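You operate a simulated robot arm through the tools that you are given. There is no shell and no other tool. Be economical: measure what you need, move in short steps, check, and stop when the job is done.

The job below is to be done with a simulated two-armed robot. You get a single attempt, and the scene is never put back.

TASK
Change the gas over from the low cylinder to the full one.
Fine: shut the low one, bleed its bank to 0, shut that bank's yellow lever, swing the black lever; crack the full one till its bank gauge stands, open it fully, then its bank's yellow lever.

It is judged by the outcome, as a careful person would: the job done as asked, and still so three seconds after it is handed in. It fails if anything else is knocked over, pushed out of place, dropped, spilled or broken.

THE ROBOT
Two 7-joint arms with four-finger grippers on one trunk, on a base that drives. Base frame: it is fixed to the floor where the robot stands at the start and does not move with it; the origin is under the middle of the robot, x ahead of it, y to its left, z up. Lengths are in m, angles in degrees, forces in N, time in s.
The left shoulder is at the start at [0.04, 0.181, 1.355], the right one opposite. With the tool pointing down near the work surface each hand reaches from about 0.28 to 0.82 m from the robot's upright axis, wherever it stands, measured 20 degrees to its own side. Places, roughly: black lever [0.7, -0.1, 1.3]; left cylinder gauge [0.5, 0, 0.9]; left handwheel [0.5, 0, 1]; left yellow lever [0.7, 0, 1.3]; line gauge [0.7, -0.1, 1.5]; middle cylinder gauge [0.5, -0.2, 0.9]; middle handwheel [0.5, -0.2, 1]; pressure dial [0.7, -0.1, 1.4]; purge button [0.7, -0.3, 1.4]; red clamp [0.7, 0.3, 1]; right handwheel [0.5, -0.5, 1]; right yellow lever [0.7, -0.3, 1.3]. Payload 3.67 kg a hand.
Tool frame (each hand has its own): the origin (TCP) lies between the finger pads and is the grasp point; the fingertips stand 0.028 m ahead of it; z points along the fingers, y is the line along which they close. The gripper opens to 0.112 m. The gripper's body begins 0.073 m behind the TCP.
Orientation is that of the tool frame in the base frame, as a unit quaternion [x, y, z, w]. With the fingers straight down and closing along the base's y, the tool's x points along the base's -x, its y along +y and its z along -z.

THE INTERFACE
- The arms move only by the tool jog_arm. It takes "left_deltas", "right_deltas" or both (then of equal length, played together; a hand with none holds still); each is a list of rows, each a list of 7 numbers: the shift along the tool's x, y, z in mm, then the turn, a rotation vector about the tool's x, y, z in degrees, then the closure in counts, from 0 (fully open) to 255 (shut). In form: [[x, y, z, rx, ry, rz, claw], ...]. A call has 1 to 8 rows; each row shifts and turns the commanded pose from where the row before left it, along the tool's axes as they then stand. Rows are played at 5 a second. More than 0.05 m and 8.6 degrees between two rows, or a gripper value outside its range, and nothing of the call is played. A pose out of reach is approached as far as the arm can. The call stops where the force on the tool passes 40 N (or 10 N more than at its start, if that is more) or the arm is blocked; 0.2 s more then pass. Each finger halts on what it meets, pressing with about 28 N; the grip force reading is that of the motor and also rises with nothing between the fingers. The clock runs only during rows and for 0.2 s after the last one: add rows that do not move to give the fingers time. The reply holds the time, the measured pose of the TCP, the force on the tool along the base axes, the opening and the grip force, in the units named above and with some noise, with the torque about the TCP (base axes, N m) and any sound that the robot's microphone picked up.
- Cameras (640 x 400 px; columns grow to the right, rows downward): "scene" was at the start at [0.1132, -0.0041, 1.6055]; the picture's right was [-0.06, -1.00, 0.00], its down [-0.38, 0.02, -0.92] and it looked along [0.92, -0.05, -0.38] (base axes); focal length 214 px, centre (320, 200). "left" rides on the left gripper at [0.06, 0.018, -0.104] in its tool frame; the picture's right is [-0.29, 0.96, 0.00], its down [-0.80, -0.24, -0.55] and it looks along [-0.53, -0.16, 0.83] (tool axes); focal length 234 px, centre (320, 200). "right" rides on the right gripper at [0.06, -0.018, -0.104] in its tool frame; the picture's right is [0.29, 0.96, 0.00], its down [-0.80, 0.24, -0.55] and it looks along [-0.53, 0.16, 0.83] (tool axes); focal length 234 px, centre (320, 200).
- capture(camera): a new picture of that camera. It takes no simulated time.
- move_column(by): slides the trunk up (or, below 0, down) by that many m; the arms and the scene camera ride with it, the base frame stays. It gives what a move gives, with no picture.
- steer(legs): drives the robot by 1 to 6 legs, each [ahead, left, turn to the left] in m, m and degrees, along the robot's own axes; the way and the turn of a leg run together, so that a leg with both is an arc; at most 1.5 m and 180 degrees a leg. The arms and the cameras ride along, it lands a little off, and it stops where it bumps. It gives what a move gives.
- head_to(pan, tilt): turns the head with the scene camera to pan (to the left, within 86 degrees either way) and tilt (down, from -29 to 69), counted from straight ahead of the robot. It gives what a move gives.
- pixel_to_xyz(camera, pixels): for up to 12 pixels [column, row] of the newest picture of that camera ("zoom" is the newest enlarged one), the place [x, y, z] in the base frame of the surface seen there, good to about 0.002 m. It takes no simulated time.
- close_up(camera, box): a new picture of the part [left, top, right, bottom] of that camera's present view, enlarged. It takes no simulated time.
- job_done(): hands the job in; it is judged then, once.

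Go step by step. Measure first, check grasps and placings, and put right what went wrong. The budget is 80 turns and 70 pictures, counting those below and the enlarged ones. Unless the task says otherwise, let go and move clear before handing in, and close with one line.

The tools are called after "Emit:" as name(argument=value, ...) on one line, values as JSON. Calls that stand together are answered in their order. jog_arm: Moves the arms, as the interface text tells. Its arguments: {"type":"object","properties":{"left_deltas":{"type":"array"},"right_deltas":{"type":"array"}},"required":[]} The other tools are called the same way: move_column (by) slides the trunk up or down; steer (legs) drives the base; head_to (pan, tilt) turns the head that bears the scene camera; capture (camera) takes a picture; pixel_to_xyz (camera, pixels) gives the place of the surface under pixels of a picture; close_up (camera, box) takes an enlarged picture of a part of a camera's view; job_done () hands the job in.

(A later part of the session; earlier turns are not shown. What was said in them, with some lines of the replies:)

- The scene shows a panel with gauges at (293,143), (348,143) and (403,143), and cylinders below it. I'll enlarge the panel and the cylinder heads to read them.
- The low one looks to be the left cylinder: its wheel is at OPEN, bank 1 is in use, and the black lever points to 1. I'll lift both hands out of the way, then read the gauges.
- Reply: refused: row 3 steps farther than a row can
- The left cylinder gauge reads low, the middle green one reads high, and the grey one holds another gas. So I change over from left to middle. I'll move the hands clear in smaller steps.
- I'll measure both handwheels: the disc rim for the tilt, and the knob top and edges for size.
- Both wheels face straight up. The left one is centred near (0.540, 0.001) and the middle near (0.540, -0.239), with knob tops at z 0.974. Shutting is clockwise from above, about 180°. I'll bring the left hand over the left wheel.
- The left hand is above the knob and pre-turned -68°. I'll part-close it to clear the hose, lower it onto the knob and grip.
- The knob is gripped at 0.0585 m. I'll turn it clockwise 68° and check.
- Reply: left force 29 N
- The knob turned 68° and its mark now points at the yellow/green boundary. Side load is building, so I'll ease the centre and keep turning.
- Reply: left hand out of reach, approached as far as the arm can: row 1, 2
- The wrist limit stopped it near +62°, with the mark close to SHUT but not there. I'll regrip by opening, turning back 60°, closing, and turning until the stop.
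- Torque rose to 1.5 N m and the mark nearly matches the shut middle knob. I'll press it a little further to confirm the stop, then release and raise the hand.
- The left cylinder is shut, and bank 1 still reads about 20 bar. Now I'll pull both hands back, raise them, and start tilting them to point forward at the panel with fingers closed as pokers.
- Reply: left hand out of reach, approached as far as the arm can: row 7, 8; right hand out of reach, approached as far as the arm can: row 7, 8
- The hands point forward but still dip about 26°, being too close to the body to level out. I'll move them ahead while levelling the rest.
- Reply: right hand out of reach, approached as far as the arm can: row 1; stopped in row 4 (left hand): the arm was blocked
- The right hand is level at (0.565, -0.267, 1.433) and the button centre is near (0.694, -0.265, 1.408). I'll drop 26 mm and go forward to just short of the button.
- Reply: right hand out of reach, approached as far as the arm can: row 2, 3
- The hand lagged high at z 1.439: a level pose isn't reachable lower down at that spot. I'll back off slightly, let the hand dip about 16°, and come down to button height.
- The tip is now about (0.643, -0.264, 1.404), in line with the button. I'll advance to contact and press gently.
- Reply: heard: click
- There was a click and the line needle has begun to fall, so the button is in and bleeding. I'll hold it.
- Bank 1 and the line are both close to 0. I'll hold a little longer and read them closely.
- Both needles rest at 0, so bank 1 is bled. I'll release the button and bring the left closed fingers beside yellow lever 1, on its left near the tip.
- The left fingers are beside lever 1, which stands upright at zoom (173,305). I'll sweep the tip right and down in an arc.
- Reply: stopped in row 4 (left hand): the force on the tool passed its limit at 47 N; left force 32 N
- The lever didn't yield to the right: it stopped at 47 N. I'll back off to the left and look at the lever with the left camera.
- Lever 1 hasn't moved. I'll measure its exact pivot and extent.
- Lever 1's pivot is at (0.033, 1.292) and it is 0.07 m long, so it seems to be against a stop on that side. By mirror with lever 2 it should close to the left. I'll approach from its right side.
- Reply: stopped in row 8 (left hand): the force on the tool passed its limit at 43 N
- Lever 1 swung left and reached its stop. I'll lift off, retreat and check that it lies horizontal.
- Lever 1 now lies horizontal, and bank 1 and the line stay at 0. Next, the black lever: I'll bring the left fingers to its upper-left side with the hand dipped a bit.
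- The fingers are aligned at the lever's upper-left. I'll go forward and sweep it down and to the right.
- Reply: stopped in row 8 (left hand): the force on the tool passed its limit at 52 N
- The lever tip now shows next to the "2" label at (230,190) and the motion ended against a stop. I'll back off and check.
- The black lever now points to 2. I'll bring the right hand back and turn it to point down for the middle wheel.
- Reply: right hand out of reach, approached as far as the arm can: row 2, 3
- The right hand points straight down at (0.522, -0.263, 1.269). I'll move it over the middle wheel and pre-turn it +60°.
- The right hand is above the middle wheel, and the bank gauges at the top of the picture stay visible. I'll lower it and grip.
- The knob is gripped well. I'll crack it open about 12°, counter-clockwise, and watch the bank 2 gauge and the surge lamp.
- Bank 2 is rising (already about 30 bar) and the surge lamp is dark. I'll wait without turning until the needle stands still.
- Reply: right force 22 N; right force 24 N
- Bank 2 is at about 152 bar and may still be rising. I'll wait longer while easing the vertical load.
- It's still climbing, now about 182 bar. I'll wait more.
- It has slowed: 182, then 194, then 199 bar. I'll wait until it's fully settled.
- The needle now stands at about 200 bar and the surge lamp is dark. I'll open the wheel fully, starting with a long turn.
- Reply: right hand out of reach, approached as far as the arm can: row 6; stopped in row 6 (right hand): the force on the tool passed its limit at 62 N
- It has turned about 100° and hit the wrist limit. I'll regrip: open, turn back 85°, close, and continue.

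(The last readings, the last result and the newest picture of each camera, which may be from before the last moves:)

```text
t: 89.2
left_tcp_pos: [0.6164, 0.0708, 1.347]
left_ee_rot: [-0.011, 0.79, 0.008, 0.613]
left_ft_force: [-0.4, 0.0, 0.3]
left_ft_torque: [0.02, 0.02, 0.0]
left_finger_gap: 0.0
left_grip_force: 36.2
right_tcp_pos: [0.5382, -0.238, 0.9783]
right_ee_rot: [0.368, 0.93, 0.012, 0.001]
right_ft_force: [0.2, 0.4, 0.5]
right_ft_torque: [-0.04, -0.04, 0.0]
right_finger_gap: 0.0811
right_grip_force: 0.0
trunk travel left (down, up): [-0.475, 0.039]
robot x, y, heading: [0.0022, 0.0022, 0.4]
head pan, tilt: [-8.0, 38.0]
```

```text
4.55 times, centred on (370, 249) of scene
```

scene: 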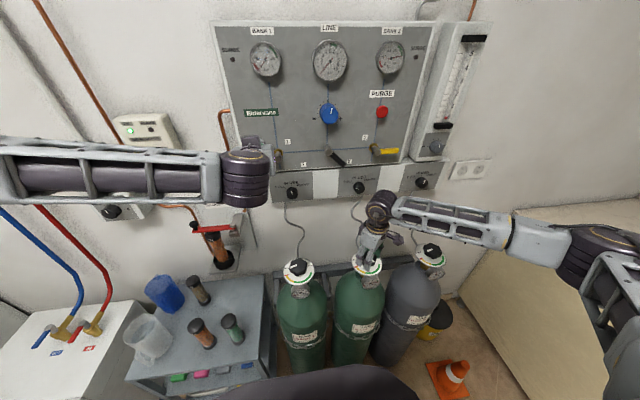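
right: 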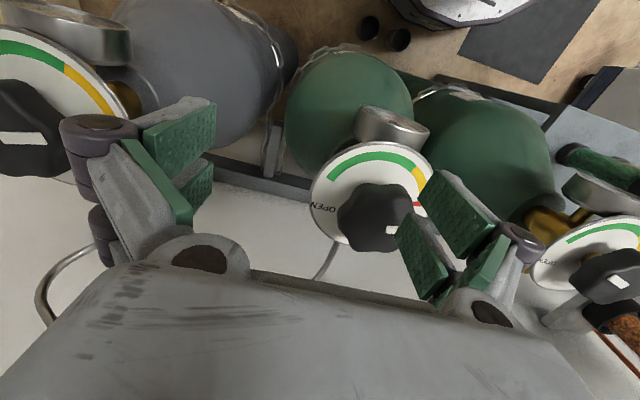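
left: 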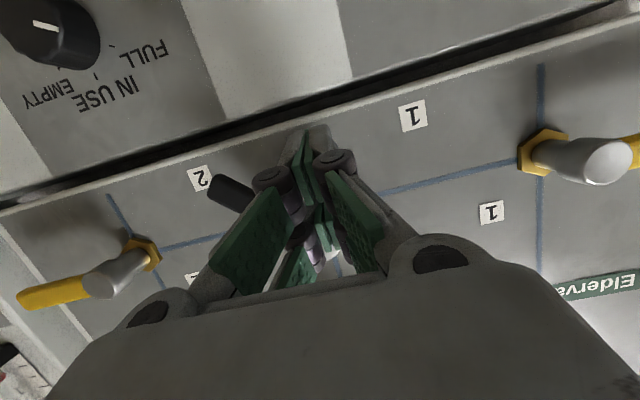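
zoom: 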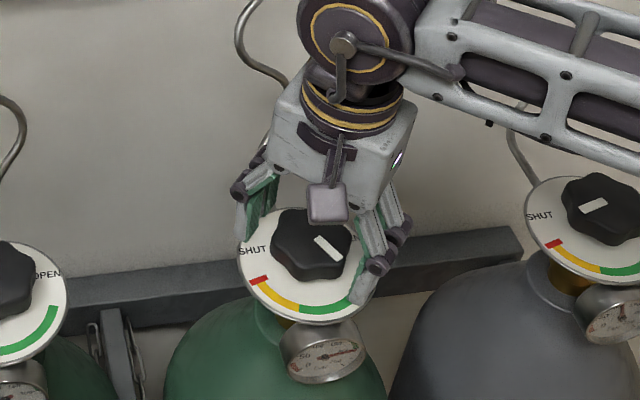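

The mark now sits in the green arc. I'll regrip and turn on until the stop.

Emit:
jog_arm(right_deltas=[[0, 0, 0, 0, 0, 0, 255], [0, 0, 0, 0, 0, 0, 255], [0, 0, 0, 0, 0, -8, 255], [0, 0, 0, 0, 0, -8, 255], [0, 0, 0, 0, 0, -8, 255], [0, 0, 0, 0, 0, -8, 255], [0, 0, 0, 0, 0, -8, 255], [0, 0, 0, 0, 0, 0, 255]])

Emit:
jog_arm(right_deltas=[[0, 0, 0, 0, 0, -6, 255], [0, 0, 0, 0, 0, -6, 255], [0, 0, 0, 0, 0, 0, 255]])

Emit:
close_up(camera="scene", box=[300, 205, 440, 293])

```text
t: 91.0
left_tcp_pos: [0.6162, 0.0719, 1.3469]
left_ee_rot: [-0.013, 0.789, 0.009, 0.614]
left_ft_force: [-0.1, -0.2, 0.6]
left_ft_torque: [-0.02, -0.01, 0.03]
left_finger_gap: 0.0
left_grip_force: 35.8
right_tcp_pos: [0.5384, -0.2395, 0.9786]
right_ee_rot: [0.025, 1.0, 0.01, 0.003]
right_ft_force: [2.1, 2.9, -3.2]
right_ft_torque: [-0.09, 0.71, 0.02]
right_finger_gap: 0.0581
right_grip_force: 44.8
trunk travel left (down, up): [-0.475, 0.039]
robot x, y, heading: [-0.0026, 0.0006, 0.1]
head pan, tilt: [-8.0, 38.0]
```

```text
t: 91.8
left_tcp_pos: [0.6165, 0.0697, 1.3467]
left_ee_rot: [-0.01, 0.789, 0.006, 0.614]
left_ft_force: [0.3, 0.6, -0.3]
left_ft_torque: [-0.01, 0.02, 0.04]
left_finger_gap: 0.0002
left_grip_force: 35.5
right_tcp_pos: [0.5395, -0.2387, 0.9784]
right_ee_rot: [-0.079, 0.997, 0.01, 0.006]
right_ft_force: [-0.2, -1.0, -4.2]
right_ft_torque: [-0.21, 0.48, -0.26]
right_finger_gap: 0.0588
right_grip_force: 45.2
trunk travel left (down, up): [-0.475, 0.039]
robot x, y, heading: [-0.001, 0.0004, 0.2]
head pan, tilt: [-8.0, 38.0]
```

```text
4.55 times, centred on (370, 249) of scene
```

zoom: 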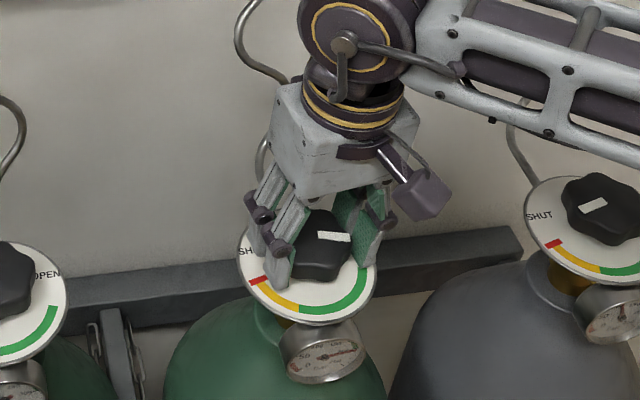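

The mark points right at OPEN, as the left one did at the start. I'll press a few degrees more to confirm the stop.

Emit:
jog_arm(right_deltas=[[0, 0, 0, 0, 0, -5, 255], [0, 0, 0, 0, 0, -5, 255]])

Emit:
jog_arm(right_deltas=[[0, 0, 0, 0, 0, 0, 70], [0, 0, 0, 0, 0, 0, 70], [0, 0, -40, 0, 0, 0, 70], [0, 0, -40, 0, 0, 0, 70], [0, 0, -30, 0, 0, 0, 70], [0, 0, 0, 0, 0, 0, 70]])

Emit:
close_up(camera="scene", box=[270, 215, 440, 322])

Emit:
close_up(camera="scene", box=[220, 20, 460, 170])

```text
t: 92.4
left_tcp_pos: [0.6172, 0.0702, 1.3464]
left_ee_rot: [-0.012, 0.79, 0.009, 0.613]
left_ft_force: [-0.7, 0.7, -0.6]
left_ft_torque: [0.01, -0.02, 0.02]
left_finger_gap: 0.0002
left_grip_force: 36.0
right_tcp_pos: [0.5394, -0.239, 0.9792]
right_ee_rot: [-0.164, 0.986, 0.009, 0.007]
right_ft_force: [2.1, -6.2, 0.3]
right_ft_torque: [0.01, 0.02, -0.5]
right_finger_gap: 0.0581
right_grip_force: 44.7
trunk travel left (down, up): [-0.475, 0.039]
robot x, y, heading: [0.0, -0.0024, 0.4]
head pan, tilt: [-8.0, 38.0]
```

```text
t: 93.8
left_tcp_pos: [0.6171, 0.0702, 1.3461]
left_ee_rot: [-0.012, 0.79, 0.008, 0.613]
left_ft_force: [0.2, 0.5, -0.5]
left_ft_torque: [0.01, 0.03, 0.01]
left_finger_gap: 0.0001
left_grip_force: 36.2
right_tcp_pos: [0.5372, -0.2407, 1.0876]
right_ee_rot: [-0.165, 0.986, 0.01, 0.006]
right_ft_force: [0.5, 0.5, -1.0]
right_ft_torque: [0.01, 0.01, 0.01]
right_finger_gap: 0.0812
right_grip_force: 0.1
trunk travel left (down, up): [-0.475, 0.039]
robot x, y, heading: [0.0019, -0.0015, 0.3]
head pan, tilt: [-8.0, 38.0]
```

```text
3.74 times, centred on (355, 268) of scene
```

zoom: 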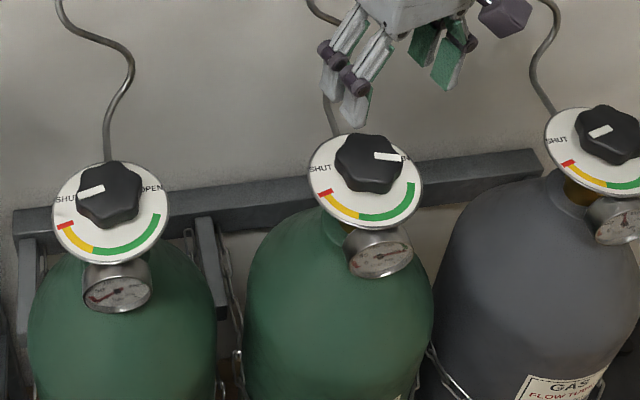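

```text
2.67 times, centred on (340, 95) of scene
```

zoom: 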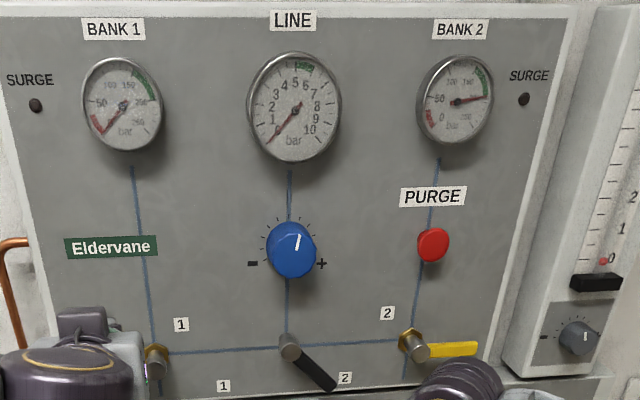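

The middle wheel is at OPEN, bank 2 stands at 200, and the left wheel is shut. Now for lever 2: I'll lift the right hand, straighten it, move it below-right of the lever at a distance, and tilt it forward.

Emit:
jog_arm(right_deltas=[[0, 0, -40, 0, 0, 6.3, 70], [0, 0, -40, 0, 0, 6.3, 70], [0, 0, -40, 0, 0, 6.3, 150], [-5, -24, -20, 0, 0, 0, 255], [-5, -24, -20, 0, 0, 0, 255], [-5, -24, -15, 0, 0, 0, 255], [0, 0, 0, 0, -8, 0, 255], [0, 0, 0, 0, -8, 0, 255]])

Emit:
jog_arm(right_deltas=[[0, 0, 0, 0, -8, 0, 255], [0, 0, 0, 0, -8, 0, 255], [0, 0, 0, 0, -8, 0, 255], [0, 0, 0, 0, -8, 0, 255], [0, 0, 0, 0, -8, 0, 255], [0, 0, 0, 0, -8, 0, 255], [0, 0, 0, 0, -6, 0, 255], [0, 0, 0, 0, 0, 0, 255]])

Emit:
capture(camera="right")

Emit:
capture(camera="scene")

```text
t: 95.6
left_tcp_pos: [0.614, 0.0707, 1.3475]
left_ee_rot: [-0.012, 0.789, 0.008, 0.614]
left_ft_force: [-0.5, -0.4, -0.5]
left_ft_torque: [-0.02, 0.01, -0.02]
left_finger_gap: 0.0
left_grip_force: 35.7
right_tcp_pos: [0.5468, -0.3174, 1.2606]
right_ee_rot: [0.001, 0.989, 0.01, 0.146]
right_ft_force: [0.4, 0.0, -0.3]
right_ft_torque: [-0.02, 0.0, -0.03]
right_finger_gap: 0.0
right_grip_force: 28.3
trunk travel left (down, up): [-0.475, 0.039]
robot x, y, heading: [0.0021, 0.002, 0.3]
head pan, tilt: [-8.0, 38.0]
```

```text
t: 97.4
left_tcp_pos: [0.6153, 0.0711, 1.3463]
left_ee_rot: [-0.012, 0.79, 0.009, 0.613]
left_ft_force: [0.1, 0.0, 0.5]
left_ft_torque: [0.0, 0.0, 0.03]
left_finger_gap: 0.0002
left_grip_force: 36.0
right_tcp_pos: [0.5491, -0.3173, 1.2614]
right_ee_rot: [0.005, 0.815, 0.009, 0.579]
right_ft_force: [-0.7, 0.3, 0.3]
right_ft_torque: [-0.01, -0.04, -0.03]
right_finger_gap: 0.0
right_grip_force: 28.2
trunk travel left (down, up): [-0.475, 0.039]
robot x, y, heading: [-0.0025, -0.0027, -0.1]
head pan, tilt: [-8.0, 38.0]
```

```text
20 pictures are left
```

right: 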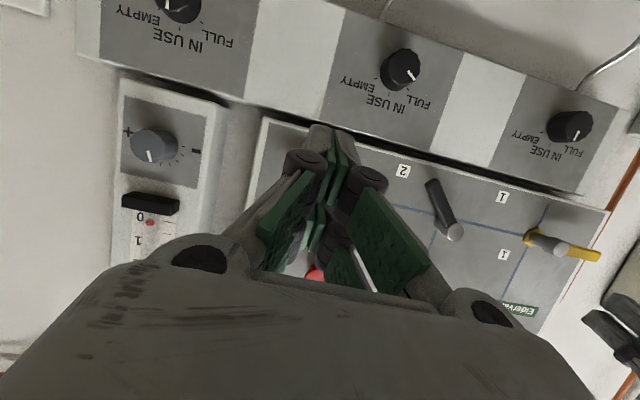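

```text
19 pictures are left
```

scene: 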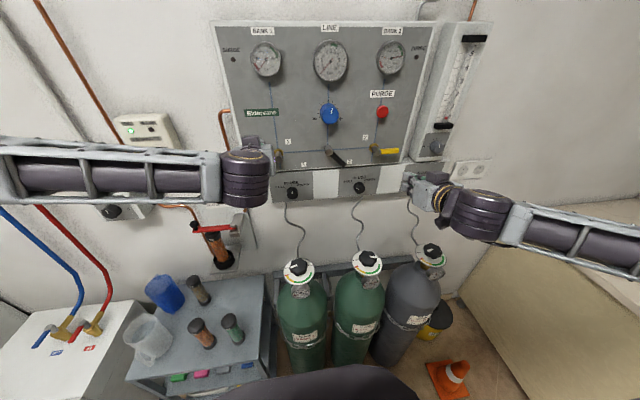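

The right hand dips 19° at (0.549, -0.317, 1.261), with lever 2 ahead and slightly above. I'll go forward beneath the lever.

Emit:
jog_arm(right_deltas=[[-11, 0, 28, 0, 0, 0, 255], [-11, 0, 28, 0, 0, 0, 255], [-11, 0, 28, 0, 0, 0, 255], [-11, 0, 28, 0, 0, 0, 255], [0, 0, 0, 0, 0, 0, 255]])

Emit:
close_up(camera="scene", box=[340, 100, 460, 200])

```text
t: 98.6
left_tcp_pos: [0.616, 0.0694, 1.3471]
left_ee_rot: [-0.012, 0.789, 0.008, 0.614]
left_ft_force: [0.1, -0.2, -0.3]
left_ft_torque: [0.02, 0.0, -0.03]
left_finger_gap: 0.0
left_grip_force: 35.6
right_tcp_pos: [0.6706, -0.319, 1.2648]
right_ee_rot: [0.006, 0.816, 0.009, 0.578]
right_ft_force: [0.1, 0.7, -0.5]
right_ft_torque: [-0.01, -0.06, 0.02]
right_finger_gap: 0.0
right_grip_force: 27.3
trunk travel left (down, up): [-0.475, 0.039]
robot x, y, heading: [0.002, 0.0021, 0.2]
head pan, tilt: [-8.0, 38.0]
```

```text
4.00 times, centred on (400, 150) of scene
```

zoom: 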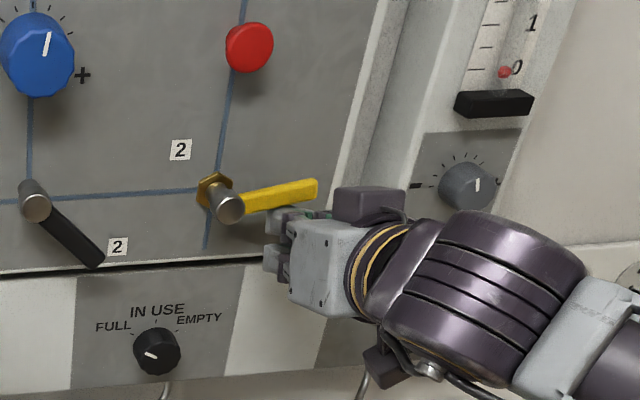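

The fingers are just under the yellow lever. I'll sweep up and then left in an arc.

Emit:
jog_arm(right_deltas=[[-14, 5, -5, 0, 0, 0, 255], [-12.8, -1, -4.4, 0, 0, 0, 255], [-12.8, -1, -4.4, 0, 0, 0, 255], [-11.8, 5.5, -4, 0, 0, 0, 255], [-11.8, 5.5, -4, 0, 0, 0, 255], [-7.6, 11.5, -2.6, 0, 0, 0, 255], [-7.6, 11.5, -2.6, 0, 0, 0, 255], [-1, 6, 0, 0, 0, 0, 255]])

Emit:
close_up(camera="scene", box=[220, 20, 460, 170])

```text
t: 100.6
left_tcp_pos: [0.6143, 0.0654, 1.3485]
left_ee_rot: [-0.008, 0.789, 0.006, 0.614]
left_ft_force: [-0.1, -0.2, 0.2]
left_ft_torque: [-0.02, 0.02, -0.01]
left_finger_gap: 0.0003
left_grip_force: 36.1
right_tcp_pos: [0.6694, -0.2886, 1.3473]
right_ee_rot: [0.015, 0.819, -0.001, 0.574]
right_ft_force: [-8.8, -23.8, -5.1]
right_ft_torque: [0.22, -0.04, -0.18]
right_finger_gap: 0.0002
right_grip_force: 27.5
trunk travel left (down, up): [-0.475, 0.039]
robot x, y, heading: [0.0016, 0.0004, -0.1]
head pan, tilt: [-8.0, 38.0]
stopped in row 8 (right hand): the force on the tool passed its limit at 41 N (the readings are from after the stop); the commanded pose is now the measured one
```

```text
2.67 times, centred on (340, 95) of scene
```

zoom: 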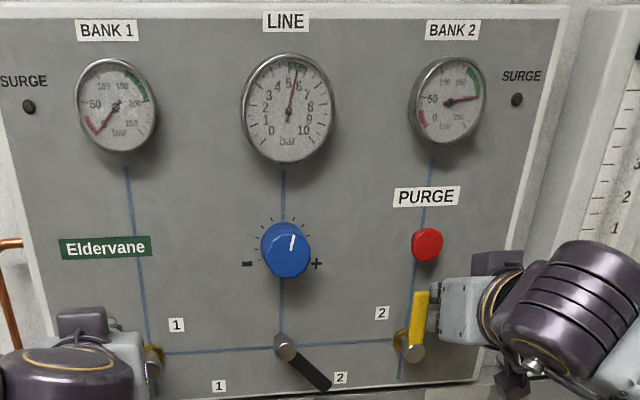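

Lever 2 is upright against its stop, the line is at about 5.5 bar, and bank 2 holds at 200. I'll back both hands away and check everything.

Emit:
jog_arm(right_deltas=[[0, -20, -2, 0, 0, 0, 255], [10, -20, -30, 0, 0, 0, 255], [12, 0, -35, 0, 0, 0, 255], [12, 0, -35, 0, 0, 0, 255], [0, 0, 0, 0, 0, 0, 255]], left_deltas=[[0, 0, -20, 0, 0, 0, 255], [0, 10, -35, 0, 0, 0, 255], [0, 35, -25, 0, 0, 0, 255], [0, 40, 0, 0, 0, 0, 255], [0, 0, 0, 0, 0, 0, 255]])

Emit:
head_to(pan=-6, tilt=30)

Emit:
capture(camera="scene")

Emit:
close_up(camera="scene", box=[230, 65, 450, 202])

```text
t: 101.8
left_tcp_pos: [0.5386, 0.1476, 1.3651]
left_ee_rot: [-0.01, 0.79, 0.008, 0.613]
left_ft_force: [0.0, -0.6, -0.5]
left_ft_torque: [0.03, 0.0, -0.02]
left_finger_gap: 0.0
left_grip_force: 35.2
right_tcp_pos: [0.565, -0.3248, 1.3513]
right_ee_rot: [0.011, 0.819, 0.004, 0.574]
right_ft_force: [-0.7, 0.1, 0.3]
right_ft_torque: [0.03, -0.01, 0.02]
right_finger_gap: 0.0
right_grip_force: 28.4
trunk travel left (down, up): [-0.475, 0.039]
robot x, y, heading: [0.0015, -0.0, -0.3]
head pan, tilt: [-8.0, 38.0]
```

```text
t: 102.5
left_tcp_pos: [0.5377, 0.1492, 1.3654]
left_ee_rot: [-0.01, 0.79, 0.007, 0.613]
left_ft_force: [-0.1, -0.2, 0.1]
left_ft_torque: [-0.03, -0.03, 0.04]
left_finger_gap: 0.0
left_grip_force: 35.4
right_tcp_pos: [0.5646, -0.3235, 1.3514]
right_ee_rot: [0.009, 0.819, 0.006, 0.574]
right_ft_force: [0.1, -0.2, 0.3]
right_ft_torque: [-0.01, 0.01, -0.02]
right_finger_gap: 0.0
right_grip_force: 27.5
trunk travel left (down, up): [-0.475, 0.039]
robot x, y, heading: [-0.0015, -0.0022, 0.1]
head pan, tilt: [-6.0, 30.0]
```

```text
16 pictures are left
```

scene: 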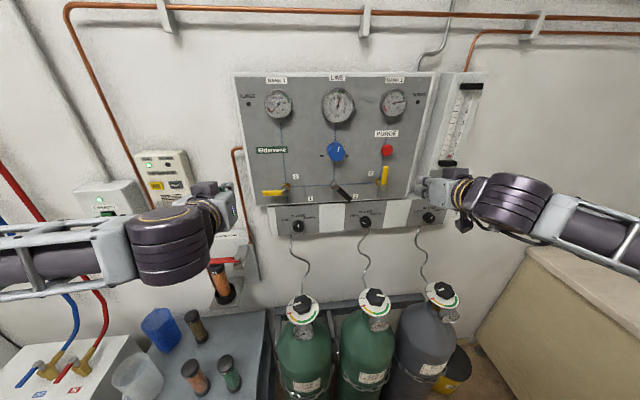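

```text
2.91 times, centred on (340, 134) of scene
```

zoom: 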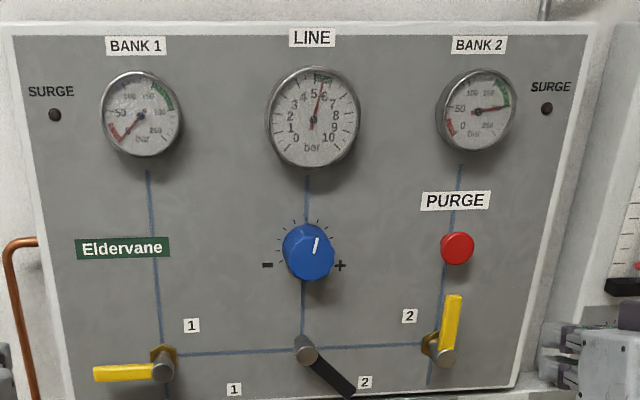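

All checks pass: bank 1 is at 0 with its lever closed, the black lever is on 2, bank 2 stands at 200 with its lever open, the line is at about 5.5 bar, and both surge lamps are dark. Both hands are clear, so I'm handing in.

Emit:
job_done()

```text
The job is handed in.
```

The gas is changed over from the low left cylinder to the full middle one, and the job is handed in: bank 1 is shut and bled to 0, and bank 2 is feeding the line at about 200 bar.
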